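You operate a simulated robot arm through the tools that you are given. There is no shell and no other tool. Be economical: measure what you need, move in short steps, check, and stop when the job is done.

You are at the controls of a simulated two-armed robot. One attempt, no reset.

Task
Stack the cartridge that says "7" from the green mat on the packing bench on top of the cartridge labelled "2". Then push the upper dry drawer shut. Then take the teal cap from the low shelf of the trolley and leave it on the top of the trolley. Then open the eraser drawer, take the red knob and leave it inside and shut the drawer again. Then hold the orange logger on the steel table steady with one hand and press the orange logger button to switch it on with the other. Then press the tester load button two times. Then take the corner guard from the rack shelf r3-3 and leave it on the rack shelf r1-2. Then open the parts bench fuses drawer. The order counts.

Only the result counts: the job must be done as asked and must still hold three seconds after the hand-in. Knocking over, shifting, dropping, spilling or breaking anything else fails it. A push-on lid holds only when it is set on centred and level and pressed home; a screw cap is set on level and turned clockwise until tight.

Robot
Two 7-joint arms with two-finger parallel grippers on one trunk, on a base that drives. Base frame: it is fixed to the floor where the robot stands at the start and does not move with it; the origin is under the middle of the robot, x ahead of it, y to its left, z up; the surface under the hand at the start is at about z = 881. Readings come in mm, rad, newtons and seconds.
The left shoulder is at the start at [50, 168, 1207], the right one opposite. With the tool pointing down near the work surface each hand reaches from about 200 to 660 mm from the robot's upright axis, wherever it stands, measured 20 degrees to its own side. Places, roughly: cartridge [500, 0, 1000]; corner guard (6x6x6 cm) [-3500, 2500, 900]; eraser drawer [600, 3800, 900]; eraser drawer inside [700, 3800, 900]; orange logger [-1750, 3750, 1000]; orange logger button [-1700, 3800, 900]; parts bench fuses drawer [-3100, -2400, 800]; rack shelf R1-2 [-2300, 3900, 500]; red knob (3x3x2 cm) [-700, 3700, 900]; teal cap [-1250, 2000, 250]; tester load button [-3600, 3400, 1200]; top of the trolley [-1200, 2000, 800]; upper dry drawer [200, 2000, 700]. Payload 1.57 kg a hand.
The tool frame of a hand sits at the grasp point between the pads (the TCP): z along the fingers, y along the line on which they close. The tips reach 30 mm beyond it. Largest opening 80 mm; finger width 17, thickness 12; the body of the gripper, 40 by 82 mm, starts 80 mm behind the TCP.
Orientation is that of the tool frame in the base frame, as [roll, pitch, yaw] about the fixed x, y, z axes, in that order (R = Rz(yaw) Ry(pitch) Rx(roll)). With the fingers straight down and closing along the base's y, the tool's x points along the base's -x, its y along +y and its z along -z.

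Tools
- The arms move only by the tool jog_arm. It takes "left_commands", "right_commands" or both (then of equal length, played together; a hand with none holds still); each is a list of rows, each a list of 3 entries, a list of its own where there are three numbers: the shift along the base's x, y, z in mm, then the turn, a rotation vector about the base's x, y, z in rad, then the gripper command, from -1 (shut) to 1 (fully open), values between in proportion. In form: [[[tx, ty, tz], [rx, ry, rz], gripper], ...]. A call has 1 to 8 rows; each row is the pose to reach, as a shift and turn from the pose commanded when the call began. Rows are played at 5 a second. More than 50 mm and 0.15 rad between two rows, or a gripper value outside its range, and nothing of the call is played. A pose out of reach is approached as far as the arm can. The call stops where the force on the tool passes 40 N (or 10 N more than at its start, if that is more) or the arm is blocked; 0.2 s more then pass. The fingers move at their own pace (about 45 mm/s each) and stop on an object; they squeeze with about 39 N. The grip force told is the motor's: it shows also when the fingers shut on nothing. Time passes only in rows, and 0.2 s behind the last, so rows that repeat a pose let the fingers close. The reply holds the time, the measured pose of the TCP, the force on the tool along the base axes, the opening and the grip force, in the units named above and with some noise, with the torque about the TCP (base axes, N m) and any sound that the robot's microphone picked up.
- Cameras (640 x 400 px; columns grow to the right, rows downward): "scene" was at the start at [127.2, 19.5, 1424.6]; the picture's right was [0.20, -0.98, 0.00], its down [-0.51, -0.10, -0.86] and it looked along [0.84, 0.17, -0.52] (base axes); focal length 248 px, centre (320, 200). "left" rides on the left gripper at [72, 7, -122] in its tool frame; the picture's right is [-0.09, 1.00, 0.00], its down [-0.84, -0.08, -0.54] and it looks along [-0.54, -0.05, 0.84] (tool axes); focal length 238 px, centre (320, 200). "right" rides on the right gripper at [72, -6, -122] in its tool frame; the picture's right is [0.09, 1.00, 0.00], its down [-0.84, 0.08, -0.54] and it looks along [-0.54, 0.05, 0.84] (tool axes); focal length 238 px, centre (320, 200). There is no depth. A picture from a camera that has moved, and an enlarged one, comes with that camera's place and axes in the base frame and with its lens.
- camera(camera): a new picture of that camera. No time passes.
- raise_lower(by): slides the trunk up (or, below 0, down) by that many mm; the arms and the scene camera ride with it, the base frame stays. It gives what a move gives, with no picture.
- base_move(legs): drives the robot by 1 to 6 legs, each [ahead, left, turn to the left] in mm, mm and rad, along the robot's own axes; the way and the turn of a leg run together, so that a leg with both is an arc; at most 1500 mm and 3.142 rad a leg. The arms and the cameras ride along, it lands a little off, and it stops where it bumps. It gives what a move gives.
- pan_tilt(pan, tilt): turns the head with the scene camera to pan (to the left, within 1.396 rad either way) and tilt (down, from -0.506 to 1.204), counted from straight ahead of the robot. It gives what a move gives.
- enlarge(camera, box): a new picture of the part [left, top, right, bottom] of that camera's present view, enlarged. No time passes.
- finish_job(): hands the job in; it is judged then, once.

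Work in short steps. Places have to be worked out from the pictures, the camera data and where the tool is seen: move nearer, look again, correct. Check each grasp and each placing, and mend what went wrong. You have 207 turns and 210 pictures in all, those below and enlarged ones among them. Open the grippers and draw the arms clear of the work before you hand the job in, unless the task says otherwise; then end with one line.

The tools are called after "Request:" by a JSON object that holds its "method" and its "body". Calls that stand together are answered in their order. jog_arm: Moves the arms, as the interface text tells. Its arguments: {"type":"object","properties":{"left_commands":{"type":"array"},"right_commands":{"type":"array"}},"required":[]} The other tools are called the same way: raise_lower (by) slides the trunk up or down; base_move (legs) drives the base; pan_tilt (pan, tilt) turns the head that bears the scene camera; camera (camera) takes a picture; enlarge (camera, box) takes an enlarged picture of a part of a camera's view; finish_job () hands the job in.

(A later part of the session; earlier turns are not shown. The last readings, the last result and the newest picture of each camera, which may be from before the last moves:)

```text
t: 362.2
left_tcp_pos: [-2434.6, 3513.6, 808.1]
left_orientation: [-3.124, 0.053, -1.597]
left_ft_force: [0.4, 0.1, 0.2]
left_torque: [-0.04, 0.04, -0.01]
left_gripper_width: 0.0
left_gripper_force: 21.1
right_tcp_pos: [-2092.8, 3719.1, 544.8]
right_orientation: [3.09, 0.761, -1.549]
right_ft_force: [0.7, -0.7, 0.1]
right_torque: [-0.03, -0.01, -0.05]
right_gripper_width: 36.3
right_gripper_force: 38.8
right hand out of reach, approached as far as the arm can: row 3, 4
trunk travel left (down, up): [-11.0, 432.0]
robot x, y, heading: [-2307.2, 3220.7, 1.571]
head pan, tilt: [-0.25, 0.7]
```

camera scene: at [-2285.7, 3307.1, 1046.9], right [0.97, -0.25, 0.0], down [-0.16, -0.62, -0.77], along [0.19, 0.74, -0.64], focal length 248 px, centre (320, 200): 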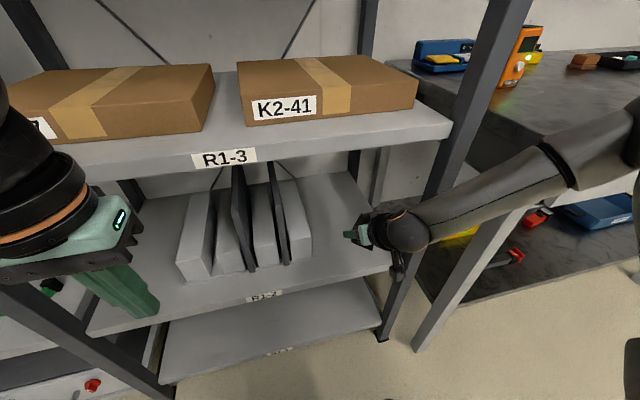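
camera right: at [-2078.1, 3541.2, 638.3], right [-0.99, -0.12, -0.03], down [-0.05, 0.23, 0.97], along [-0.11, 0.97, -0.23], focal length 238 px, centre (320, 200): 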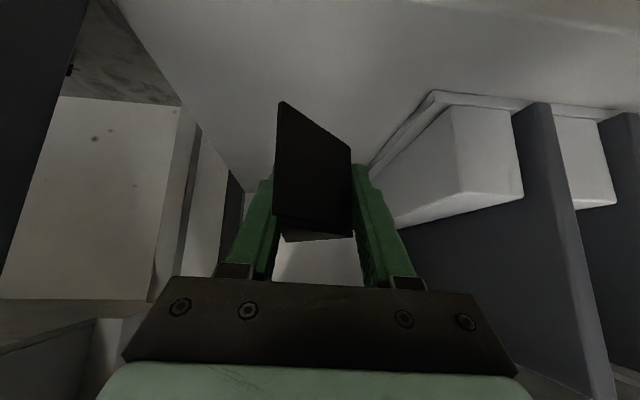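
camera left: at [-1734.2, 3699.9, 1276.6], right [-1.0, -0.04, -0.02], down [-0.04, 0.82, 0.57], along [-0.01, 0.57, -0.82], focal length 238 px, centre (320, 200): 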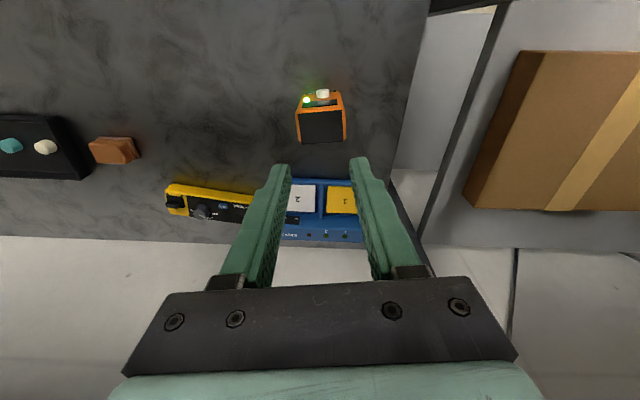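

Arm limit reached; I use the last trunk travel.

Request:
{"method": "raise_lower", "body": {"by": -10}}

Request:
{"method": "camera", "body": {"camera": "right"}}

```text
t: 362.8
left_tcp_pos: [-2435.8, 3515.6, 796.8]
left_orientation: [-3.123, 0.055, -1.597]
left_ft_force: [-0.1, -0.5, 0.2]
left_torque: [0.0, 0.02, -0.02]
left_gripper_width: 0.1
left_gripper_force: 21.5
right_tcp_pos: [-2092.3, 3718.2, 535.6]
right_orientation: [3.09, 0.761, -1.548]
right_ft_force: [0.1, -0.3, -0.5]
right_torque: [-0.01, 0.02, 0.05]
right_gripper_width: 35.9
right_gripper_force: 39.1
trunk travel left (down, up): [-1.0, 442.0]
robot x, y, heading: [-2304.8, 3222.7, 1.571]
head pan, tilt: [-0.25, 0.7]
```

```text
22 pictures are left
camera right: at [-2076.2, 3580.6, 573.5], right [-0.99, -0.12, -0.03], down [-0.05, 0.23, 0.97], along [-0.11, 0.97, -0.23], focal length 238 px, centre (320, 200)
```

right: 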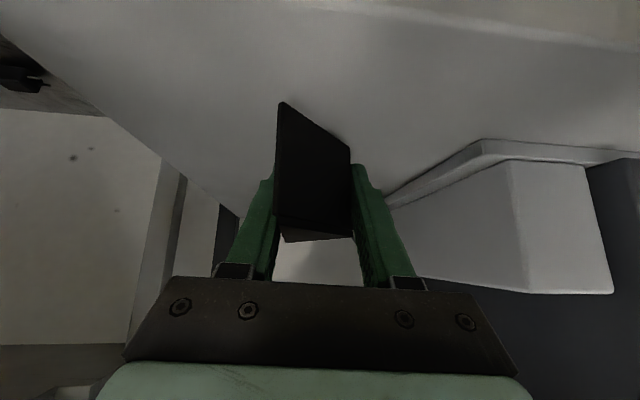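

Still a gap. Being too close limits lowering, so I extend the arm 45 mm forward and lower further.

Request:
{"method": "jog_arm", "body": {"right_commands": [[[0, 15, 0], [0, 0, 0], -1], [[0, 30, -2], [0, 0, 0], -1], [[0, 45, -5], [0, 0, 0], -1], [[0, 45, -9], [0, 0, 0], -1], [[0, 45, -13], [0, 0, 0], -1], [[0, 45, -17], [0, 0, 0], -1]]}}

```text
t: 364.1
left_tcp_pos: [-2434.7, 3515.5, 797.1]
left_orientation: [-3.124, 0.055, -1.597]
left_ft_force: [-0.3, 0.3, -0.1]
left_torque: [-0.03, -0.01, -0.03]
left_gripper_width: 0.2
left_gripper_force: 21.3
right_tcp_pos: [-2080.1, 3755.9, 540.8]
right_orientation: [3.089, 0.76, -1.55]
right_ft_force: [0.6, -0.7, 0.4]
right_torque: [-0.01, 0.02, 0.01]
right_gripper_width: 35.7
right_gripper_force: 39.2
right hand out of reach, approached as far as the arm can: row 1, 2, 3, 4, 5, 6
trunk travel left (down, up): [-1.0, 442.0]
robot x, y, heading: [-2307.4, 3223.1, 1.57]
head pan, tilt: [-0.25, 0.7]
```

From the fingertip geometry at pickup, the guard's bottom is ~27 mm below the TCP, so at z≈536 it's within a few mm of the shelf. I return there and zoom to judge the gap.

Request:
{"method": "jog_arm", "body": {"right_commands": [[[-6, -15, -2], [0, 0, 0], -1], [[-12, -28, -5], [0, 0, 0], -1], [[-12, -38, -8], [0, 0, 0], -1], [[-5, -38, -14], [0, 0, 0], -1], [[5, -40, -20], [0, 0, 0], -1]]}}

Request:
{"method": "enlarge", "body": {"camera": "scene", "box": [310, 190, 390, 250]}}

Request:
{"method": "enlarge", "body": {"camera": "right", "box": [220, 70, 400, 200]}}

```text
t: 365.4
left_tcp_pos: [-2440.3, 3515.9, 796.9]
left_orientation: [-3.115, 0.053, -1.593]
left_ft_force: [-0.6, -0.4, 0.2]
left_torque: [0.01, -0.01, -0.01]
left_gripper_width: 0.0
left_gripper_force: 20.8
right_tcp_pos: [-2085.5, 3720.2, 539.6]
right_orientation: [3.101, 0.758, -1.531]
right_ft_force: [0.2, -0.7, 0.1]
right_torque: [-0.04, -0.02, -0.01]
right_gripper_width: 36.1
right_gripper_force: 39.2
right hand out of reach, approached as far as the arm can: row 4, 5
trunk travel left (down, up): [-1.0, 442.0]
robot x, y, heading: [-2308.3, 3226.6, 1.574]
head pan, tilt: [-0.25, 0.7]
```

```text
6.67 times, centred on (350, 220) of scene
camera zoom: at [-2291.7, 3348.4, 1037.4], right [0.97, -0.24, 0.01], down [-0.15, -0.63, -0.77], along [0.19, 0.74, -0.64], focal length 1650 px, centre (120, 67)
```

zoom: 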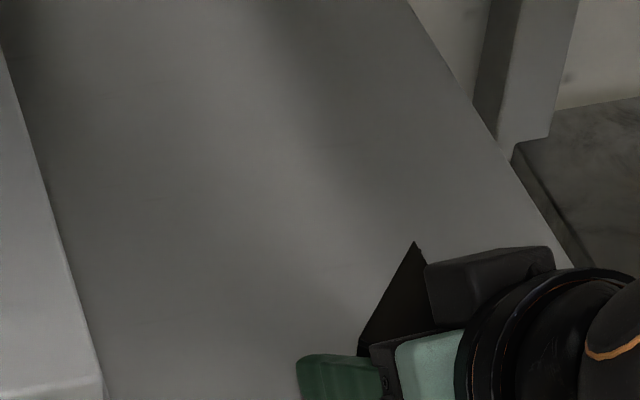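

```text
3.08 times, centred on (310, 135) of right
camera zoom: at [-2067.4, 3583.5, 577.6], right [-0.99, -0.13, -0.03], down [-0.06, 0.23, 0.97], along [-0.12, 0.96, -0.24], focal length 733 px, centre (351, 400)
```

zoom: 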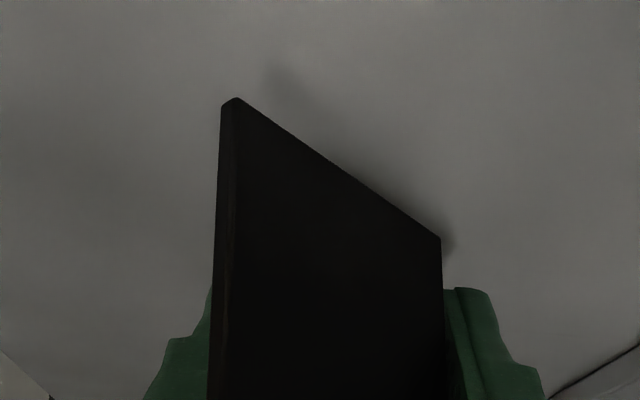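

There's still a ~10 mm gap, and the forearm probably rests near the table's corner. I lift slightly, shift the base 60 mm left while moving the arm right correspondingly, then lower.

Request:
{"method": "jog_arm", "body": {"right_commands": [[[5, 0, 10], [0, 0, 0], -1], [[15, 0, 20], [0, 0, 0], -1], [[30, 0, 25], [0, 0, 0], -1]]}}

Request:
{"method": "base_move", "body": {"legs": [[0, 65, 0]]}}

Request:
{"method": "jog_arm", "body": {"right_commands": [[[10, 0, -5], [0, 0, 0], -1], [[20, 0, -10], [0, 0, 0], -1], [[30, 0, -18], [0, 0, 0], -1], [[30, 0, -26], [0, 0, 0], -1], [[30, 0, -32], [0, 0, 0], -1], [[30, 0, -37], [0, 0, 0], -1], [[30, 0, -42], [0, 0, 0], -1]]}}

```text
t: 366.1
left_tcp_pos: [-2433.9, 3513.9, 798.4]
left_orientation: [-3.123, 0.054, -1.597]
left_ft_force: [-0.2, -0.1, -0.2]
left_torque: [-0.01, -0.03, 0.0]
left_gripper_width: 0.3
left_gripper_force: 21.8
right_tcp_pos: [-2045.5, 3716.8, 561.1]
right_orientation: [3.087, 0.76, -1.554]
right_ft_force: [-0.8, -0.5, -1.0]
right_torque: [0.0, -0.01, 0.01]
right_gripper_width: 35.9
right_gripper_force: 39.3
trunk travel left (down, up): [-1.0, 442.0]
robot x, y, heading: [-2298.4, 3223.4, 1.563]
head pan, tilt: [-0.25, 0.7]
```

```text
t: 367.4
left_tcp_pos: [-2499.4, 3514.9, 797.6]
left_orientation: [-3.122, 0.053, -1.597]
left_ft_force: [0.0, 0.1, 0.4]
left_torque: [0.01, 0.06, -0.01]
left_gripper_width: 0.2
left_gripper_force: 21.4
right_tcp_pos: [-2112.9, 3718.1, 561.8]
right_orientation: [3.087, 0.761, -1.549]
right_ft_force: [0.0, -1.0, -0.2]
right_torque: [0.01, -0.02, -0.01]
right_gripper_width: 35.6
right_gripper_force: 39.5
trunk travel left (down, up): [-1.0, 442.0]
robot x, y, heading: [-2368.9, 3225.5, 1.568]
head pan, tilt: [-0.25, 0.7]
```

```text
t: 369.0
left_tcp_pos: [-2498.7, 3516.0, 797.8]
left_orientation: [-3.124, 0.053, -1.597]
left_ft_force: [0.4, -0.2, -0.2]
left_torque: [0.0, 0.01, 0.03]
left_gripper_width: 0.0
left_gripper_force: 21.7
right_tcp_pos: [-2082.5, 3717.7, 536.5]
right_orientation: [3.089, 0.757, -1.55]
right_ft_force: [-0.3, -0.2, -0.3]
right_torque: [0.04, -0.01, 0.0]
right_gripper_width: 35.8
right_gripper_force: 39.2
right hand out of reach, approached as far as the arm can: row 5, 6, 7
trunk travel left (down, up): [-1.0, 442.0]
robot x, y, heading: [-2371.1, 3221.0, 1.569]
head pan, tilt: [-0.25, 0.7]
```

Same limit, so it's a joint limit. I reduce the pitch slightly (0.12 rad) to see if that allows the last ~10 mm.

Request:
{"method": "jog_arm", "body": {"right_commands": [[[0, 0, 0], [-0.06, 0, 0], -1], [[0, 0, -4], [-0.12, 0, 0], -1], [[0, 0, -8], [-0.12, 0, 0], -1], [[0, 0, -12], [-0.12, 0, 0], -1]]}}

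Request:
{"method": "enlarge", "body": {"camera": "right", "box": [220, 70, 400, 200]}}

```text
t: 370.0
left_tcp_pos: [-2500.2, 3513.9, 799.0]
left_orientation: [-3.119, 0.058, -1.598]
left_ft_force: [-0.1, 0.1, -0.6]
left_torque: [0.01, 0.05, 0.0]
left_gripper_width: 0.3
left_gripper_force: 21.0
right_tcp_pos: [-2083.1, 3717.9, 530.6]
right_orientation: [3.086, 0.651, -1.551]
right_ft_force: [2.6, -12.5, 32.2]
right_torque: [0.06, -0.72, -0.22]
right_gripper_width: 35.7
right_gripper_force: 39.3
trunk travel left (down, up): [-1.0, 442.0]
robot x, y, heading: [-2373.8, 3220.4, 1.567]
head pan, tilt: [-0.25, 0.7]
```

```text
3.08 times, centred on (310, 135) of right
camera zoom: at [-2066.1, 3587.0, 582.4], right [-0.99, -0.13, -0.01], down [-0.06, 0.33, 0.94], along [-0.11, 0.93, -0.34], focal length 733 px, centre (351, 400)
```

zoom: 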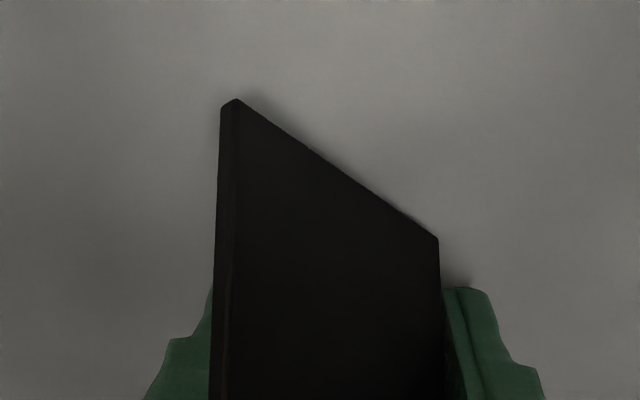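

Contact with the shelf (32 N). I ease up 3 mm, open gently and back out along the tool axis.

Request:
{"method": "jog_arm", "body": {"right_commands": [[[0, 0, 3], [0, 0, 0], -1], [[0, 0, 3], [0.05, 0, 0], -0.6], [[0, 0, 3], [0.05, 0, 0], -0.05], [[0, 0, 3], [0.05, 0, 0], 0.4], [[0, 0, 4], [0.05, 0, 0], 0.8], [[0, 0, 4], [0.05, 0, 0], 0.8]]}}

Request:
{"method": "camera", "body": {"camera": "right"}}

```text
t: 371.4
left_tcp_pos: [-2499.3, 3513.7, 797.4]
left_orientation: [-3.12, 0.055, -1.598]
left_ft_force: [-0.5, 0.3, 0.8]
left_torque: [-0.02, -0.01, 0.01]
left_gripper_width: 0.2
left_gripper_force: 21.2
right_tcp_pos: [-2084.3, 3717.7, 530.0]
right_orientation: [3.083, 0.691, -1.55]
right_ft_force: [-13.2, -4.7, 15.9]
right_torque: [0.09, -0.1, 0.01]
right_gripper_width: 58.9
right_gripper_force: 0.1
trunk travel left (down, up): [-1.0, 442.0]
robot x, y, heading: [-2370.4, 3220.0, 1.571]
head pan, tilt: [-0.25, 0.7]
```

```text
18 pictures are left
camera right: at [-2067.2, 3583.4, 577.1], right [-0.99, -0.13, -0.01], down [-0.05, 0.3, 0.95], along [-0.12, 0.95, -0.3], focal length 238 px, centre (320, 200)
```

right: 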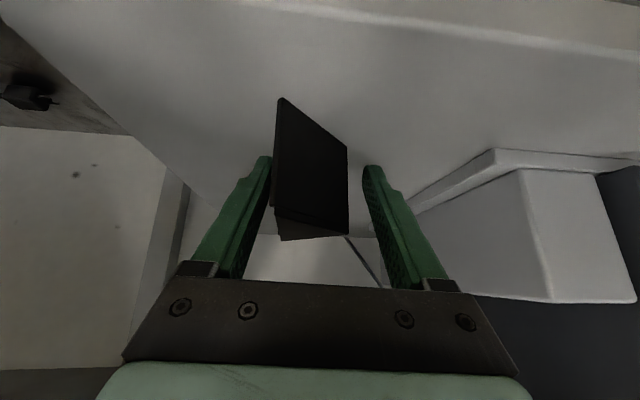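

The fingertips are pressing on the shelf. I rise 8 mm, open fully, and withdraw.

Request:
{"method": "jog_arm", "body": {"right_commands": [[[0, 0, 4], [0, 0, 0], 0.8], [[0, 0, 9], [0, 0, 0], 1], [[3, 0, 9], [0, 0, 0], 1], [[3, 0, 11], [0, 0, 0], 1]]}}

Request:
{"method": "camera", "body": {"camera": "right"}}

```text
t: 372.4
left_tcp_pos: [-2498.9, 3513.6, 795.8]
left_orientation: [-3.123, 0.054, -1.595]
left_ft_force: [0.6, 0.7, -0.3]
left_torque: [0.03, 0.0, 0.04]
left_gripper_width: 0.0
left_gripper_force: 21.2
right_tcp_pos: [-2079.3, 3718.2, 538.9]
right_orientation: [3.088, 0.69, -1.552]
right_ft_force: [-0.1, -0.3, -0.4]
right_torque: [0.04, 0.01, 0.01]
right_gripper_width: 79.9
right_gripper_force: 0.1
trunk travel left (down, up): [-1.0, 442.0]
robot x, y, heading: [-2368.5, 3226.2, 1.57]
head pan, tilt: [-0.25, 0.7]
```

```text
17 pictures are left
camera right: at [-2062.3, 3583.6, 586.6], right [-0.99, -0.12, -0.02], down [-0.05, 0.3, 0.95], along [-0.11, 0.95, -0.3], focal length 238 px, centre (320, 200)
```

right: 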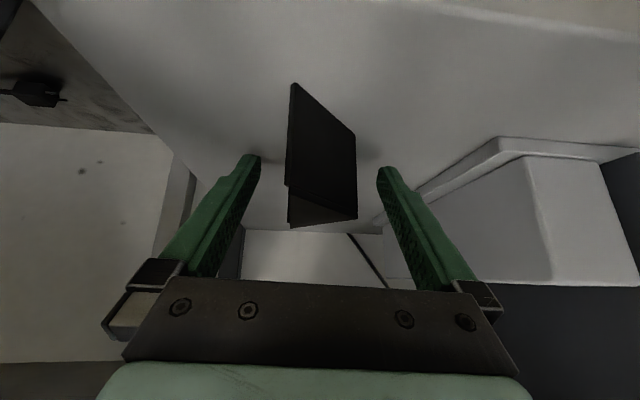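

The guard stands free between the open fingers. I withdraw along the tool axis, then back the base out.

Request:
{"method": "jog_arm", "body": {"right_commands": [[[0, -12, 15], [0, 0, 0], 1], [[0, -26, 32], [0, 0, 0], 1], [[0, -42, 52], [0, 0, 0], 1], [[0, -58, 72], [0, 0, 0], 1]]}}

Request:
{"method": "base_move", "body": {"legs": [[-350, 0, 0]]}}

Request:
{"method": "enlarge", "body": {"camera": "scene", "box": [240, 100, 460, 240]}}

```text
t: 373.4
left_tcp_pos: [-2499.4, 3514.4, 797.4]
left_orientation: [-3.122, 0.055, -1.598]
left_ft_force: [0.2, -0.3, 0.5]
left_torque: [-0.03, -0.01, 0.02]
left_gripper_width: 0.0
left_gripper_force: 21.4
right_tcp_pos: [-2080.0, 3658.1, 612.4]
right_orientation: [3.086, 0.689, -1.552]
right_ft_force: [-0.2, -1.0, -0.3]
right_torque: [0.0, 0.01, 0.01]
right_gripper_width: 80.2
right_gripper_force: 0.0
trunk travel left (down, up): [-1.0, 442.0]
robot x, y, heading: [-2368.7, 3223.1, 1.571]
head pan, tilt: [-0.25, 0.7]
```

```text
t: 375.7
left_tcp_pos: [-2499.4, 3164.9, 797.2]
left_orientation: [-3.12, 0.057, -1.597]
left_ft_force: [0.5, -0.2, 0.0]
left_torque: [-0.04, 0.01, 0.02]
left_gripper_width: 0.2
left_gripper_force: 21.3
right_tcp_pos: [-2079.2, 3309.6, 613.1]
right_orientation: [3.086, 0.688, -1.551]
right_ft_force: [-0.2, 0.6, -0.4]
right_torque: [-0.03, -0.02, 0.0]
right_gripper_width: 80.1
right_gripper_force: 0.1
trunk travel left (down, up): [-1.0, 442.0]
robot x, y, heading: [-2369.8, 2874.0, 1.568]
head pan, tilt: [-0.25, 0.7]
```

```text
2.86 times, centred on (350, 170) of scene
camera zoom: at [-2350.0, 2997.4, 1036.9], right [0.97, -0.25, 0.0], down [-0.16, -0.62, -0.76], along [0.19, 0.74, -0.64], focal length 707 px, centre (234, 286)
```

zoom: 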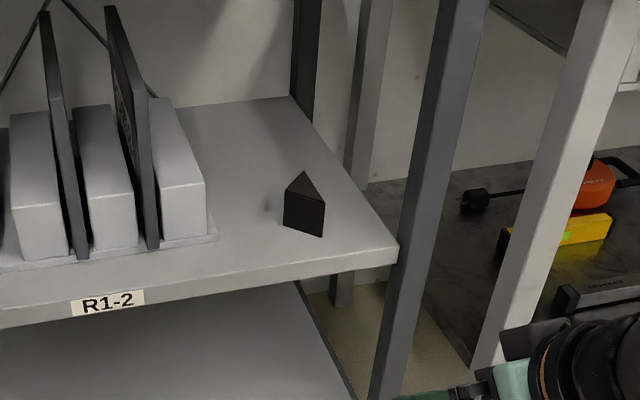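

The guard stands on R1-2. Now I raise the trunk and tuck the right arm before the long drive to the parts bench.

Request:
{"method": "raise_lower", "body": {"by": 400}}

Request:
{"method": "jog_arm", "body": {"right_commands": [[[-15, -20, 25], [-0.12, 0, 0], 0], [[-30, -40, 50], [-0.24, 0, 0], -1], [[-45, -60, 75], [-0.36, 0, 0], -1], [[-60, -80, 100], [-0.48, 0, 0], -1], [[-75, -100, 130], [-0.6, 0, 0], -1], [[-90, -115, 160], [-0.69, 0, 0], -1], [[-105, -125, 185], [-0.69, 0, 0], -1]]}}

Request:
{"method": "base_move", "body": {"legs": [[-100, 0, 0], [0, 0, 3.0]]}}

Request:
{"method": "pan_tilt", "body": {"pan": -0.1, "tilt": 0.25}}

Request:
{"method": "camera", "body": {"camera": "scene"}}

```text
t: 379.5
left_tcp_pos: [-2498.3, 3166.1, 1198.0]
left_orientation: [-3.122, 0.054, -1.597]
left_ft_force: [0.0, 0.4, 0.1]
left_torque: [-0.01, -0.02, 0.0]
left_gripper_width: 0.0
left_gripper_force: 21.0
right_tcp_pos: [-2078.1, 3309.1, 1012.3]
right_orientation: [3.085, 0.69, -1.55]
right_ft_force: [-0.3, 0.3, 0.3]
right_torque: [0.04, 0.01, 0.05]
right_gripper_width: 79.9
right_gripper_force: 0.1
trunk travel left (down, up): [-401.0, 42.0]
robot x, y, heading: [-2368.5, 2874.7, 1.573]
head pan, tilt: [-0.25, 0.7]
```

```text
t: 381.1
left_tcp_pos: [-2498.9, 3166.0, 1196.6]
left_orientation: [-3.122, 0.055, -1.598]
left_ft_force: [0.1, -0.2, -0.9]
left_torque: [0.02, 0.02, 0.01]
left_gripper_width: 0.1
left_gripper_force: 21.7
right_tcp_pos: [-2184.8, 3184.2, 1198.7]
right_orientation: [3.074, -0.002, -1.555]
right_ft_force: [-0.8, -0.2, 0.8]
right_torque: [-0.03, -0.01, -0.02]
right_gripper_width: 0.1
right_gripper_force: 21.6
trunk travel left (down, up): [-401.0, 42.0]
robot x, y, heading: [-2372.1, 2868.7, 1.571]
head pan, tilt: [-0.25, 0.7]
```

```text
t: 389.2
left_tcp_pos: [-2285.2, 2466.5, 1197.4]
left_orientation: [-3.12, 0.053, 1.398]
left_ft_force: [0.9, 0.0, 1.3]
left_torque: [-0.02, -0.01, -0.01]
left_gripper_width: 0.0
left_gripper_force: 21.7
right_tcp_pos: [-2600.6, 2492.9, 1197.9]
right_orientation: [3.075, -0.001, 1.439]
right_ft_force: [0.1, 0.4, -0.7]
right_torque: [0.01, 0.01, -0.02]
right_gripper_width: 0.2
right_gripper_force: 21.0
trunk travel left (down, up): [-401.0, 42.0]
robot x, y, heading: [-2372.3, 2774.1, -1.722]
head pan, tilt: [-0.25, 0.7]
```

```text
t: 390.1
left_tcp_pos: [-2284.6, 2466.3, 1196.3]
left_orientation: [-3.121, 0.054, 1.397]
left_ft_force: [-0.5, -0.2, 0.5]
left_torque: [0.01, 0.0, 0.01]
left_gripper_width: 0.0
left_gripper_force: 21.3
right_tcp_pos: [-2600.1, 2491.5, 1199.1]
right_orientation: [3.075, -0.001, 1.436]
right_ft_force: [-0.3, -0.3, 0.7]
right_torque: [0.03, 0.01, 0.04]
right_gripper_width: 0.0
right_gripper_force: 21.3
trunk travel left (down, up): [-401.0, 42.0]
robot x, y, heading: [-2371.2, 2772.3, -1.717]
head pan, tilt: [-0.099, 0.25]
```

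```text
15 pictures are left
camera scene: at [-2399.7, 2644.7, 1477.6], right [-0.97, 0.25, 0.0], down [0.06, 0.24, -0.97], along [-0.24, -0.94, -0.25], focal length 248 px, centre (320, 200)
```

scene: 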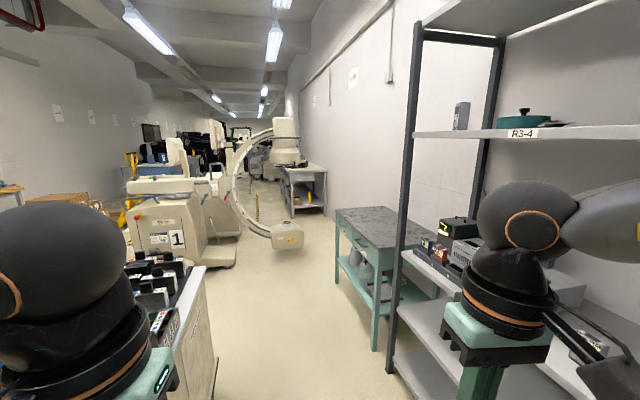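

The way leads along the -x wall: past R3, the teal table, a C-arm, to the parts bench near y≈-1900…-2800. I drive down the lane in stages.

Request:
{"method": "base_move", "body": {"legs": [[0, 0, 0.146], [0, -270, 0], [1500, 0, 0], [700, 0, 0]]}}

Request:
{"method": "camera", "body": {"camera": "scene"}}

```text
t: 404.2
left_tcp_pos: [-2508.3, 279.2, 1196.5]
left_orientation: [-3.121, 0.054, 1.543]
left_ft_force: [-0.6, 0.4, -0.2]
left_torque: [0.0, -0.02, -0.02]
left_gripper_width: 0.0
left_gripper_force: 21.7
right_tcp_pos: [-2824.0, 259.4, 1199.1]
right_orientation: [3.074, 0.0, 1.584]
right_ft_force: [-0.7, 0.5, 0.1]
right_torque: [0.01, -0.02, -0.02]
right_gripper_width: 0.0
right_gripper_force: 21.4
trunk travel left (down, up): [-401.0, 42.0]
robot x, y, heading: [-2636.7, 571.0, -1.571]
head pan, tilt: [-0.099, 0.25]
```

```text
14 pictures are left
camera scene: at [-2647.8, 439.5, 1477.7], right [-0.99, 0.1, 0.0], down [0.02, 0.25, -0.97], along [-0.1, -0.96, -0.25], focal length 248 px, centre (320, 200)
```

scene: 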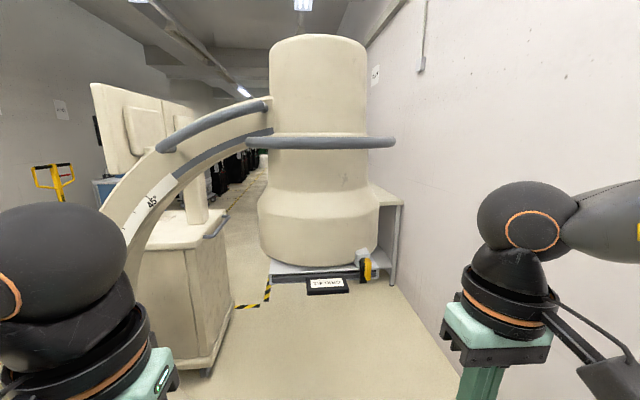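

The C-arm's detector hangs in the lane (z>1100) with a narrow gap to the wall. I lower the trunk so my elbows pass beneath it, draw the hands forward/inward, and go around along the wall.

Request:
{"method": "raise_lower", "body": {"by": -390}}

Request:
{"method": "jog_arm", "body": {"left_commands": [[[0, -30, 0], [0, 0, 0], -1], [[0, -60, 0], [0, 0, 0], -1], [[0, -90, 0], [0, 0, 0], -1], [[0, -120, 0], [0, 0, 0], -1]], "right_commands": [[[12, -30, 0], [0, 0, 0], -1], [[25, -60, 0], [0, 0, 0], -1], [[38, -90, 0], [0, 0, 0], -1], [[50, -120, 0], [0, 0, 0], -1]]}}

Request:
{"method": "base_move", "body": {"legs": [[240, 0, 0], [0, -600, 0]]}}

Request:
{"method": "pan_tilt", "body": {"pan": 0.15, "tilt": 0.45}}

Request:
{"method": "camera", "body": {"camera": "scene"}}

```text
t: 408.0
left_tcp_pos: [-2509.9, 278.6, 807.5]
left_orientation: [-3.121, 0.055, 1.545]
left_ft_force: [0.8, -0.2, 0.4]
left_torque: [0.01, -0.01, 0.01]
left_gripper_width: 0.2
left_gripper_force: 21.0
right_tcp_pos: [-2823.6, 259.5, 808.8]
right_orientation: [3.075, 0.001, 1.583]
right_ft_force: [0.3, -0.1, 0.0]
right_torque: [0.04, 0.0, 0.03]
right_gripper_width: 0.0
right_gripper_force: 21.0
trunk travel left (down, up): [-11.0, 432.0]
robot x, y, heading: [-2635.1, 573.4, -1.575]
head pan, tilt: [-0.099, 0.25]
```

```text
t: 409.0
left_tcp_pos: [-2509.1, 157.4, 807.0]
left_orientation: [-3.123, 0.054, 1.544]
left_ft_force: [-1.0, -0.7, 0.5]
left_torque: [0.01, 0.0, 0.0]
left_gripper_width: 0.0
left_gripper_force: 21.5
right_tcp_pos: [-2773.8, 139.7, 808.6]
right_orientation: [3.074, 0.001, 1.584]
right_ft_force: [-0.4, -0.6, 0.8]
right_torque: [0.02, 0.0, 0.0]
right_gripper_width: 0.1
right_gripper_force: 21.3
trunk travel left (down, up): [-11.0, 432.0]
robot x, y, heading: [-2638.5, 572.1, -1.574]
head pan, tilt: [-0.099, 0.25]
```

```text
t: 413.2
left_tcp_pos: [-2730.0, -82.7, 806.0]
left_orientation: [-3.124, 0.054, 1.546]
left_ft_force: [0.4, 1.4, -0.3]
left_torque: [-0.04, 0.02, 0.01]
left_gripper_width: 0.1
left_gripper_force: 21.5
right_tcp_pos: [-2994.0, -102.3, 807.6]
right_orientation: [3.075, -0.001, 1.583]
right_ft_force: [0.4, -0.3, -0.6]
right_torque: [-0.01, -0.01, 0.03]
right_gripper_width: 0.0
right_gripper_force: 20.9
trunk travel left (down, up): [-11.0, 432.0]
robot x, y, heading: [-2855.8, 329.4, -1.57]
head pan, tilt: [-0.099, 0.25]
stopped in leg 2: the robot was blocked; the commanded pose is now the measured one
```

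```text
t: 414.0
left_tcp_pos: [-2730.6, -83.1, 807.1]
left_orientation: [-3.123, 0.053, 1.545]
left_ft_force: [0.2, -0.4, -1.5]
left_torque: [-0.02, 0.01, -0.02]
left_gripper_width: 0.0
left_gripper_force: 21.4
right_tcp_pos: [-2993.8, -103.1, 809.6]
right_orientation: [3.074, 0.0, 1.586]
right_ft_force: [-0.1, 0.3, 0.8]
right_torque: [0.01, -0.02, 0.02]
right_gripper_width: 0.0
right_gripper_force: 21.4
trunk travel left (down, up): [-11.0, 432.0]
robot x, y, heading: [-2857.2, 331.6, -1.568]
head pan, tilt: [0.15, 0.45]
```

```text
13 pictures are left
camera scene: at [-2845.4, 199.0, 1069.1], right [-0.99, -0.15, 0.0], down [-0.07, 0.43, -0.9], along [0.14, -0.89, -0.43], focal length 248 px, centre (320, 200)
```

scene: 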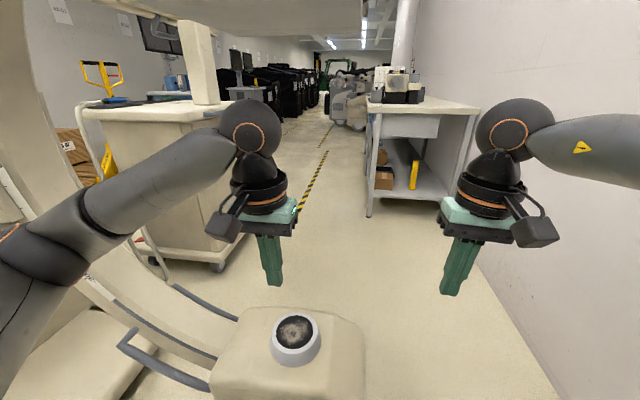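

I was stopped by the teal table's corner behind-right. I go 110 mm further ahead, then right.

Request:
{"method": "base_move", "body": {"legs": [[0, 15, 0], [110, 0, 0], [0, -400, 0]]}}

```text
t: 417.2
left_tcp_pos: [-2833.7, -195.1, 806.7]
left_orientation: [-3.121, 0.055, 1.541]
left_ft_force: [-0.3, 0.0, -0.8]
left_torque: [0.0, -0.01, 0.0]
left_gripper_width: 0.0
left_gripper_force: 21.5
right_tcp_pos: [-3097.9, -214.4, 808.5]
right_orientation: [3.07, -0.001, 1.58]
right_ft_force: [1.1, 0.1, 0.3]
right_torque: [-0.03, -0.01, 0.0]
right_gripper_width: 0.2
right_gripper_force: 21.2
trunk travel left (down, up): [-11.0, 432.0]
robot x, y, heading: [-2963.5, 218.3, -1.57]
head pan, tilt: [0.15, 0.45]
stopped in leg 3: the robot was blocked; the commanded pose is now the measured one
```

Blocked again; I look to the right.

Request:
{"method": "pan_tilt", "body": {"pan": -1.2, "tilt": 0.75}}

Request:
{"method": "camera", "body": {"camera": "scene"}}

```text
t: 418.7
left_tcp_pos: [-2832.7, -195.3, 806.3]
left_orientation: [-3.122, 0.054, 1.539]
left_ft_force: [-0.5, 0.5, 0.3]
left_torque: [0.02, -0.04, 0.0]
left_gripper_width: 0.0
left_gripper_force: 21.2
right_tcp_pos: [-3097.3, -214.7, 808.7]
right_orientation: [3.073, -0.001, 1.582]
right_ft_force: [-0.6, -0.2, -1.1]
right_torque: [0.01, 0.01, -0.01]
right_gripper_width: 0.0
right_gripper_force: 21.6
trunk travel left (down, up): [-11.0, 432.0]
robot x, y, heading: [-2960.8, 218.3, -1.572]
head pan, tilt: [-1.201, 0.75]
```

```text
12 pictures are left
camera scene: at [-3039.5, 148.2, 1042.6], right [-0.36, 0.93, 0.0], down [0.64, 0.25, -0.73], along [-0.68, -0.26, -0.68], focal length 248 px, centre (320, 200)
```

scene: 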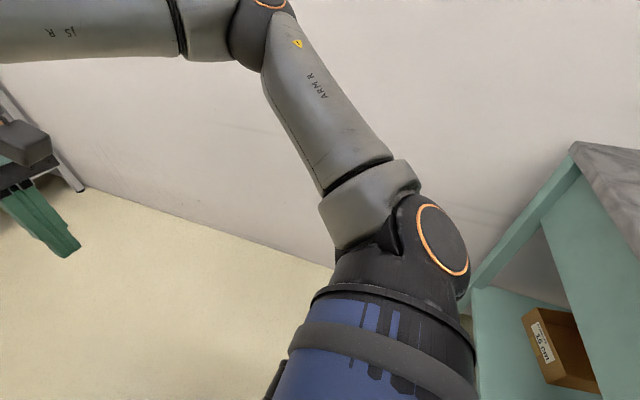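

The right elbow is at the wall. I'll pass sideways instead: free the elbow, retract hands, turn to face +x with my back to the wall, raise the trunk, then slide along.

Request:
{"method": "base_move", "body": {"legs": [[0, 70, 0]]}}

Request:
{"method": "jog_arm", "body": {"left_commands": [[[0, 30, 0], [0, 0, 0], -1], [[0, 60, 0], [0, 0, 0], -1], [[0, 90, 0], [0, 0, 0], -1], [[0, 115, 0], [0, 0, 0], -1]], "right_commands": [[[0, 30, 0], [0, 0, 0], -1], [[0, 60, 0], [0, 0, 0], -1], [[-10, 90, 0], [0, 0, 0], -1], [[-20, 125, 0], [0, 0, 0], -1]]}}

Request:
{"method": "base_move", "body": {"legs": [[0, 0, 1.57]]}}

Request:
{"method": "raise_lower", "body": {"by": 350}}

Request:
{"method": "base_move", "body": {"legs": [[-405, 0, 0]]}}

```text
t: 420.0
left_tcp_pos: [-2764.4, -194.6, 807.2]
left_orientation: [-3.124, 0.056, 1.542]
left_ft_force: [-0.9, -0.2, 0.3]
left_torque: [0.04, -0.02, -0.01]
left_gripper_width: 0.1
left_gripper_force: 20.7
right_tcp_pos: [-3028.1, -215.3, 809.3]
right_orientation: [3.071, 0.0, 1.582]
right_ft_force: [-0.8, -0.5, -0.3]
right_torque: [-0.01, 0.02, -0.03]
right_gripper_width: 0.0
right_gripper_force: 21.3
trunk travel left (down, up): [-11.0, 432.0]
robot x, y, heading: [-2892.9, 215.6, -1.569]
head pan, tilt: [-1.201, 0.75]
```

```text
t: 421.0
left_tcp_pos: [-2764.7, -79.2, 807.9]
left_orientation: [-3.122, 0.055, 1.54]
left_ft_force: [0.1, -0.5, -0.4]
left_torque: [0.01, 0.0, 0.01]
left_gripper_width: 0.1
left_gripper_force: 21.6
right_tcp_pos: [-3049.2, -90.7, 808.1]
right_orientation: [3.072, 0.0, 1.58]
right_ft_force: [0.2, -0.7, -0.5]
right_torque: [-0.01, -0.02, 0.01]
right_gripper_width: 0.2
right_gripper_force: 21.4
trunk travel left (down, up): [-11.0, 432.0]
robot x, y, heading: [-2887.6, 216.9, -1.577]
head pan, tilt: [-1.201, 0.75]
```

```text
t: 425.2
left_tcp_pos: [-2595.8, 344.3, 806.8]
left_orientation: [-3.123, 0.056, 3.115]
left_ft_force: [-0.2, 0.6, 0.1]
left_torque: [-0.01, -0.01, 0.01]
left_gripper_width: 0.0
left_gripper_force: 21.9
right_tcp_pos: [-2582.3, 60.5, 807.7]
right_orientation: [3.074, 0.0, -3.124]
right_ft_force: [-0.1, 0.0, 0.2]
right_torque: [-0.01, 0.01, 0.01]
right_gripper_width: 0.0
right_gripper_force: 21.1
trunk travel left (down, up): [-11.0, 432.0]
robot x, y, heading: [-2889.8, 215.4, 0.005]
head pan, tilt: [-1.201, 0.75]
```

```text
t: 428.8
left_tcp_pos: [-2597.8, 351.1, 870.2]
left_orientation: [-3.124, 0.055, 3.116]
left_ft_force: [0.1, -0.1, -0.9]
left_torque: [-0.01, 0.03, 0.0]
left_gripper_width: 0.0
left_gripper_force: 21.3
right_tcp_pos: [-2586.9, 61.6, 865.7]
right_orientation: [3.041, -0.032, 3.139]
right_ft_force: [-1.3, 0.1, -0.6]
right_torque: [0.03, -0.02, 0.0]
right_gripper_width: 0.0
right_gripper_force: 21.1
trunk travel left (down, up): [-73.0, 370.0]
robot x, y, heading: [-2893.0, 223.6, 0.008]
head pan, tilt: [-1.201, 0.75]
stopped: the arm was blocked; the commanded pose is now the measured one
```

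```text
t: 430.1
left_tcp_pos: [-2659.9, 346.5, 869.3]
left_orientation: [-3.124, 0.055, 3.114]
left_ft_force: [-0.3, 0.8, -0.6]
left_torque: [-0.03, 0.0, -0.01]
left_gripper_width: 0.0
left_gripper_force: 21.5
right_tcp_pos: [-2648.6, 58.1, 860.6]
right_orientation: [3.05, -0.042, 3.141]
right_ft_force: [-0.3, 0.5, 0.3]
right_torque: [-0.02, 0.03, -0.02]
right_gripper_width: 0.0
right_gripper_force: 21.3
trunk travel left (down, up): [-73.0, 370.0]
robot x, y, heading: [-2953.6, 218.9, -0.0]
head pan, tilt: [-1.201, 0.75]
stopped in leg 1: the robot was blocked; the commanded pose is now the measured one
```

The right arm touched the detector's underside and the base the teal table's corner. I lower a bit, shift 30 mm, back out partway, then raise the trunk clear and continue.

Request:
{"method": "raise_lower", "body": {"by": -45}}

Request:
{"method": "base_move", "body": {"legs": [[10, -35, 0], [-150, 0, 0]]}}

Request:
{"method": "raise_lower", "body": {"by": 300}}

Request:
{"method": "base_move", "body": {"legs": [[-215, 0, 0]]}}

```text
t: 431.0
left_tcp_pos: [-2658.7, 346.8, 822.1]
left_orientation: [-3.122, 0.057, 3.112]
left_ft_force: [0.9, 0.2, 1.3]
left_torque: [-0.01, -0.04, 0.02]
left_gripper_width: 0.1
left_gripper_force: 21.3
right_tcp_pos: [-2648.6, 59.8, 817.6]
right_orientation: [3.052, -0.035, 3.141]
right_ft_force: [0.0, 0.1, -0.6]
right_torque: [0.01, 0.02, 0.01]
right_gripper_width: 0.0
right_gripper_force: 21.1
trunk travel left (down, up): [-28.0, 415.0]
robot x, y, heading: [-2959.2, 217.4, 0.0]
head pan, tilt: [-1.201, 0.75]
```

```text
t: 433.0
left_tcp_pos: [-2798.9, 302.4, 824.7]
left_orientation: [-3.121, 0.055, 3.112]
left_ft_force: [-0.3, -0.1, -0.2]
left_torque: [0.01, 0.0, 0.04]
left_gripper_width: 0.0
left_gripper_force: 21.2
right_tcp_pos: [-2789.0, 16.9, 818.2]
right_orientation: [3.053, -0.037, -3.141]
right_ft_force: [0.1, -1.3, -0.1]
right_torque: [0.06, -0.03, -0.01]
right_gripper_width: 0.2
right_gripper_force: 21.2
trunk travel left (down, up): [-28.0, 415.0]
robot x, y, heading: [-3097.2, 178.0, -0.001]
head pan, tilt: [-1.201, 0.75]
```

```text
t: 434.4
left_tcp_pos: [-2801.6, 299.0, 950.3]
left_orientation: [-3.129, 0.055, 3.109]
left_ft_force: [0.0, -0.3, 0.0]
left_torque: [0.02, -0.01, 0.0]
left_gripper_width: 0.0
left_gripper_force: 21.6
right_tcp_pos: [-2871.3, -7.3, 886.0]
right_orientation: [-3.125, -0.214, -2.996]
right_ft_force: [-0.3, -0.8, -0.5]
right_torque: [0.0, 0.01, -0.03]
right_gripper_width: 0.0
right_gripper_force: 21.3
trunk travel left (down, up): [-150.0, 292.0]
robot x, y, heading: [-3093.1, 175.8, -0.004]
head pan, tilt: [-1.201, 0.75]
stopped: the arm was blocked; the commanded pose is now the measured one
```

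```text
t: 436.1
left_tcp_pos: [-3014.5, 303.0, 946.3]
left_orientation: [-3.124, 0.054, 3.11]
left_ft_force: [-0.4, 0.1, 0.0]
left_torque: [0.0, -0.03, -0.01]
left_gripper_width: 0.0
left_gripper_force: 20.8
right_tcp_pos: [-3080.8, -2.8, 884.4]
right_orientation: [-3.12, -0.213, -2.993]
right_ft_force: [0.6, 0.6, 0.1]
right_torque: [0.01, -0.02, 0.01]
right_gripper_width: 0.0
right_gripper_force: 21.3
trunk travel left (down, up): [-150.0, 292.0]
robot x, y, heading: [-3308.6, 176.9, -0.002]
head pan, tilt: [-1.201, 0.75]
```

Now clear with my back along the wall. I slide right (toward -y) past the C-arm.

Request:
{"method": "base_move", "body": {"legs": [[0, -700, 0], [0, -650, 0]]}}

Request:
{"method": "pan_tilt", "body": {"pan": -0.9, "tilt": 0.4}}

Request:
{"method": "camera", "body": {"camera": "scene"}}

```text
t: 448.4
left_tcp_pos: [-3019.0, -1044.8, 946.6]
left_orientation: [-3.121, 0.055, 3.103]
left_ft_force: [-0.7, 0.1, -0.3]
left_torque: [-0.02, 0.02, -0.02]
left_gripper_width: 0.0
left_gripper_force: 20.8
right_tcp_pos: [-3088.0, -1351.5, 884.1]
right_orientation: [-3.118, -0.213, -3.001]
right_ft_force: [-0.5, 0.4, -0.8]
right_torque: [0.04, -0.01, 0.03]
right_gripper_width: 0.0
right_gripper_force: 21.1
trunk travel left (down, up): [-150.0, 292.0]
robot x, y, heading: [-3314.1, -1170.9, -0.008]
head pan, tilt: [-1.201, 0.75]
```

```text
t: 449.2
left_tcp_pos: [-3019.3, -1045.4, 945.2]
left_orientation: [-3.124, 0.055, 3.104]
left_ft_force: [-0.3, 0.4, 0.4]
left_torque: [-0.01, 0.01, 0.0]
left_gripper_width: 0.0
left_gripper_force: 21.3
right_tcp_pos: [-3088.0, -1351.3, 884.0]
right_orientation: [-3.119, -0.213, -3.003]
right_ft_force: [-0.6, -0.6, -0.1]
right_torque: [-0.01, -0.05, 0.01]
right_gripper_width: 0.1
right_gripper_force: 21.2
trunk travel left (down, up): [-150.0, 292.0]
robot x, y, heading: [-3315.3, -1171.3, -0.005]
head pan, tilt: [-0.901, 0.4]
```

```text
11 pictures are left
camera scene: at [-3219.2, -1242.3, 1212.9], right [-0.79, -0.61, 0.0], down [-0.24, 0.31, -0.92], along [0.57, -0.73, -0.39], focal length 248 px, centre (320, 200)
```

scene: 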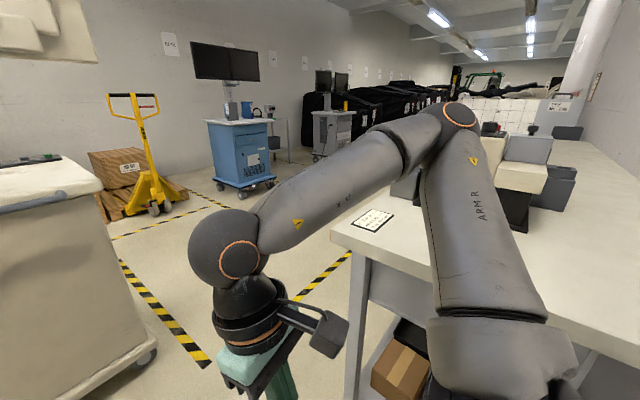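

I'm past the C-arm; the bench corner is at about [-2897,-1718]. I raise the trunk, drive ahead into the lane, and turn around to face the bench's drawers.

Request:
{"method": "raise_lower", "body": {"by": 230}}

Request:
{"method": "base_move", "body": {"legs": [[740, 0, 0], [0, -300, 0], [0, 0, 3.135]]}}

Request:
{"method": "pan_tilt", "body": {"pan": 0.6, "tilt": 0.6}}

Request:
{"method": "camera", "body": {"camera": "scene"}}

```text
t: 451.6
left_tcp_pos: [-3017.8, -1044.1, 1176.6]
left_orientation: [-3.122, 0.053, 3.103]
left_ft_force: [0.6, -0.3, 0.4]
left_torque: [-0.02, 0.0, 0.01]
left_gripper_width: 0.0
left_gripper_force: 21.0
right_tcp_pos: [-3088.4, -1351.7, 1113.6]
right_orientation: [-3.12, -0.215, -3.003]
right_ft_force: [-0.5, -0.9, 0.1]
right_torque: [0.03, 0.01, -0.02]
right_gripper_width: 0.1
right_gripper_force: 21.2
trunk travel left (down, up): [-380.0, 62.0]
robot x, y, heading: [-3316.9, -1171.3, -0.003]
head pan, tilt: [-0.901, 0.4]
```

```text
t: 465.8
left_tcp_pos: [-2875.3, -1601.4, 1177.0]
left_orientation: [-3.122, 0.053, -0.029]
left_ft_force: [0.4, 0.2, 0.1]
left_torque: [0.0, -0.02, 0.03]
left_gripper_width: 0.2
left_gripper_force: 21.6
right_tcp_pos: [-2806.4, -1295.0, 1113.7]
right_orientation: [-3.119, -0.214, 0.151]
right_ft_force: [0.0, 0.6, 1.1]
right_torque: [0.0, 0.01, 0.02]
right_gripper_width: 0.0
right_gripper_force: 21.1
trunk travel left (down, up): [-380.0, 62.0]
robot x, y, heading: [-2574.3, -1474.5, -3.139]
head pan, tilt: [-0.901, 0.4]
```

```text
t: 467.4
left_tcp_pos: [-2873.5, -1601.9, 1175.4]
left_orientation: [-3.123, 0.055, -0.029]
left_ft_force: [-0.7, -1.4, 0.3]
left_torque: [0.0, 0.01, -0.01]
left_gripper_width: 0.3
left_gripper_force: 21.2
right_tcp_pos: [-2807.8, -1295.9, 1115.5]
right_orientation: [-3.116, -0.214, 0.148]
right_ft_force: [0.5, 0.3, 0.2]
right_torque: [-0.02, 0.03, 0.0]
right_gripper_width: 0.0
right_gripper_force: 21.6
trunk travel left (down, up): [-380.0, 62.0]
robot x, y, heading: [-2578.8, -1474.8, -3.141]
head pan, tilt: [0.6, 0.6]
```

```text
10 pictures are left
camera scene: at [-2692.3, -1523.5, 1424.7], right [-0.57, 0.82, 0.0], down [0.47, 0.32, -0.83], along [-0.68, -0.47, -0.56], focal length 248 px, centre (320, 200)
```

scene: 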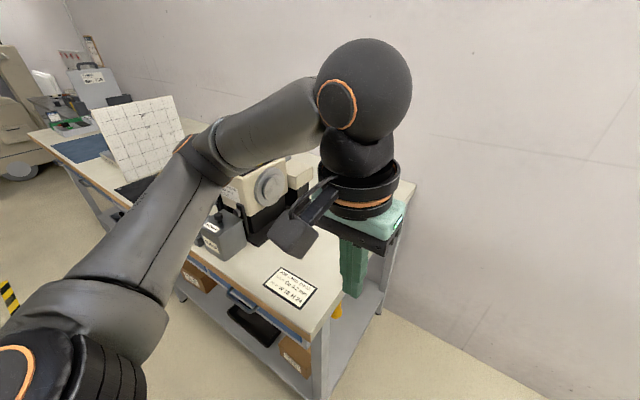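

The bench front has blue drawers. I back off 230 mm and slide left 850 mm to get in front of them.

Request:
{"method": "base_move", "body": {"legs": [[-230, 0, 0], [0, 850, 0]]}}

Request:
{"method": "pan_tilt", "body": {"pan": 0.0, "tilt": 0.6}}

Request:
{"method": "camera", "body": {"camera": "scene"}}

```text
t: 469.1
left_tcp_pos: [-2689.8, -1604.5, 1175.0]
left_orientation: [-3.122, 0.054, -0.04]
left_ft_force: [-0.1, 0.3, -0.7]
left_torque: [-0.01, -0.01, 0.01]
left_gripper_width: 0.1
left_gripper_force: 21.0
right_tcp_pos: [-2619.3, -1298.8, 1113.5]
right_orientation: [-3.116, -0.216, 0.141]
right_ft_force: [-0.1, -0.2, -0.8]
right_torque: [0.0, -0.08, 0.02]
right_gripper_width: 0.0
right_gripper_force: 21.5
trunk travel left (down, up): [-380.0, 62.0]
robot x, y, heading: [-2394.3, -1481.2, 3.138]
head pan, tilt: [0.6, 0.6]
stopped in leg 1: the robot was blocked; the commanded pose is now the measured one
```

```text
t: 470.1
left_tcp_pos: [-2688.1, -1605.5, 1177.0]
left_orientation: [-3.122, 0.056, -0.039]
left_ft_force: [-0.7, 0.1, -0.6]
left_torque: [0.03, 0.02, -0.02]
left_gripper_width: 0.1
left_gripper_force: 21.1
right_tcp_pos: [-2619.4, -1297.6, 1113.8]
right_orientation: [-3.118, -0.213, 0.14]
right_ft_force: [0.3, -0.7, -0.3]
right_torque: [0.0, 0.01, 0.0]
right_gripper_width: 0.0
right_gripper_force: 21.5
trunk travel left (down, up): [-380.0, 62.0]
robot x, y, heading: [-2395.6, -1479.6, 3.133]
head pan, tilt: [0.0, 0.6]
```

```text
9 pictures are left
camera scene: at [-2521.5, -1477.7, 1424.7], right [0.01, 1.0, 0.0], down [0.56, 0.0, -0.83], along [-0.83, 0.01, -0.56], focal length 248 px, centre (320, 200)
```

scene: 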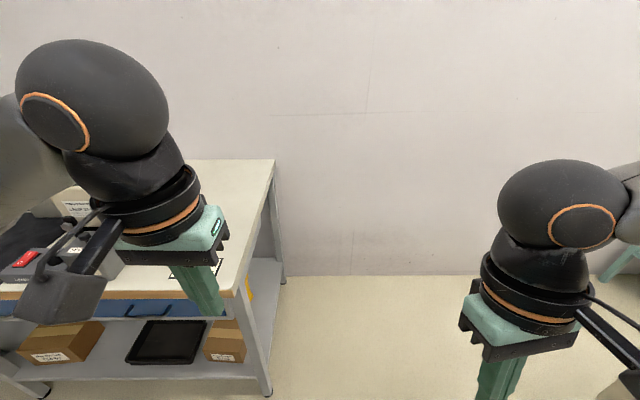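

The cart behind stopped me; x=-2394 is enough. I slide left 860 mm.

Request:
{"method": "base_move", "body": {"legs": [[20, 0, 0], [0, 860, 0]]}}

Request:
{"method": "pan_tilt", "body": {"pan": -0.15, "tilt": 0.7}}

Request:
{"method": "camera", "body": {"camera": "scene"}}

```text
t: 478.4
left_tcp_pos: [-2714.5, -2469.2, 1176.1]
left_orientation: [-3.123, 0.055, -0.037]
left_ft_force: [0.2, 0.1, 0.0]
left_torque: [0.0, 0.01, -0.01]
left_gripper_width: 0.0
left_gripper_force: 21.7
right_tcp_pos: [-2645.3, -2164.0, 1114.0]
right_orientation: [-3.119, -0.214, 0.144]
right_ft_force: [0.0, -0.7, -0.3]
right_torque: [0.03, 0.01, -0.01]
right_gripper_width: 0.0
right_gripper_force: 21.2
trunk travel left (down, up): [-380.0, 62.0]
robot x, y, heading: [-2416.4, -2345.4, 3.14]
head pan, tilt: [0.0, 0.6]
```

```text
t: 479.1
left_tcp_pos: [-2715.8, -2468.8, 1174.7]
left_orientation: [-3.124, 0.055, -0.039]
left_ft_force: [-0.1, 0.5, 0.4]
left_torque: [0.0, -0.01, 0.03]
left_gripper_width: 0.1
left_gripper_force: 21.4
right_tcp_pos: [-2644.7, -2163.0, 1114.5]
right_orientation: [-3.118, -0.214, 0.142]
right_ft_force: [-0.8, 0.0, 0.1]
right_torque: [0.0, 0.0, 0.02]
right_gripper_width: 0.0
right_gripper_force: 20.8
trunk travel left (down, up): [-380.0, 62.0]
robot x, y, heading: [-2419.4, -2342.9, 3.137]
head pan, tilt: [-0.15, 0.7]
```

```text
8 pictures are left
camera scene: at [-2543.3, -2329.5, 1416.1], right [0.16, 0.99, 0.0], down [0.64, -0.1, -0.77], along [-0.76, 0.12, -0.64], focal length 248 px, centre (320, 200)
```

scene: 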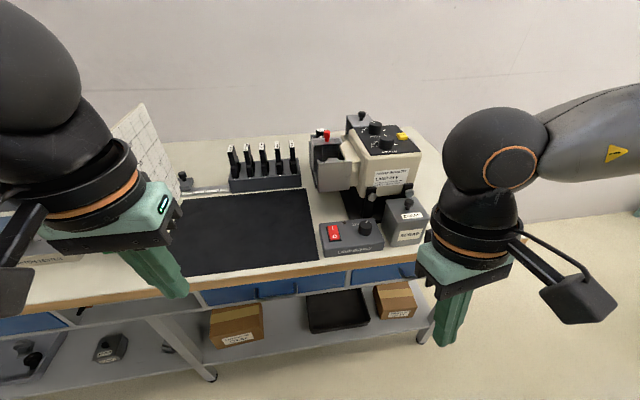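

I zoom on the drawer fronts to read labels.

Request:
{"method": "enlarge", "body": {"camera": "scene", "box": [190, 230, 430, 330]}}

```text
2.67 times, centred on (310, 280) of scene
camera zoom: at [-2543.3, -2329.5, 1416.1], right [0.16, 0.99, 0.0], down [0.64, -0.1, -0.77], along [-0.76, 0.12, -0.64], focal length 660 px, centre (347, -13)
```

zoom: 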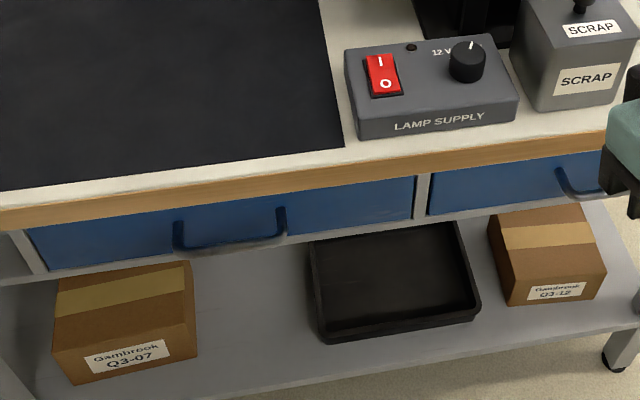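

Labels are hidden under the overhang. I lower the trunk to see the drawer fronts more squarely.

Request:
{"method": "raise_lower", "body": {"by": -378}}

Request:
{"method": "pan_tilt", "body": {"pan": 0.1, "tilt": 0.5}}

Request:
{"method": "camera", "body": {"camera": "scene"}}

```text
t: 482.8
left_tcp_pos: [-2714.8, -2468.9, 798.7]
left_orientation: [-3.121, 0.056, -0.04]
left_ft_force: [0.7, -1.2, -0.3]
left_torque: [0.02, -0.02, 0.0]
left_gripper_width: 0.0
left_gripper_force: 21.6
right_tcp_pos: [-2646.2, -2163.5, 736.4]
right_orientation: [-3.12, -0.215, 0.144]
right_ft_force: [-0.2, 0.5, 0.0]
right_torque: [0.01, 0.03, -0.01]
right_gripper_width: 0.1
right_gripper_force: 20.9
trunk travel left (down, up): [-2.0, 440.0]
robot x, y, heading: [-2419.3, -2343.3, 3.134]
head pan, tilt: [-0.15, 0.7]
```

```text
t: 483.6
left_tcp_pos: [-2714.8, -2467.9, 797.1]
left_orientation: [-3.123, 0.056, -0.038]
left_ft_force: [0.2, 0.6, 0.7]
left_torque: [0.02, 0.0, 0.01]
left_gripper_width: 0.0
left_gripper_force: 20.7
right_tcp_pos: [-2646.7, -2162.5, 737.1]
right_orientation: [-3.117, -0.216, 0.142]
right_ft_force: [-1.0, 0.5, -0.5]
right_torque: [0.01, 0.01, 0.01]
right_gripper_width: 0.0
right_gripper_force: 21.5
trunk travel left (down, up): [-2.0, 440.0]
robot x, y, heading: [-2418.9, -2346.1, 3.136]
head pan, tilt: [0.099, 0.499]
```

```text
6 pictures are left
camera scene: at [-2550.0, -2351.2, 1055.8], right [-0.09, 1.0, 0.0], down [0.48, 0.04, -0.88], along [-0.87, -0.08, -0.48], focal length 248 px, centre (320, 200)
```

scene: 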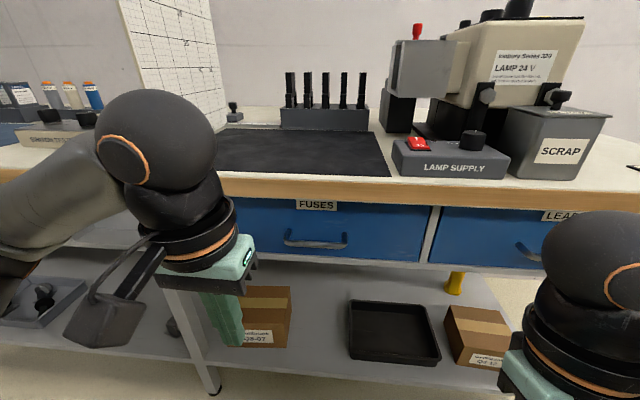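

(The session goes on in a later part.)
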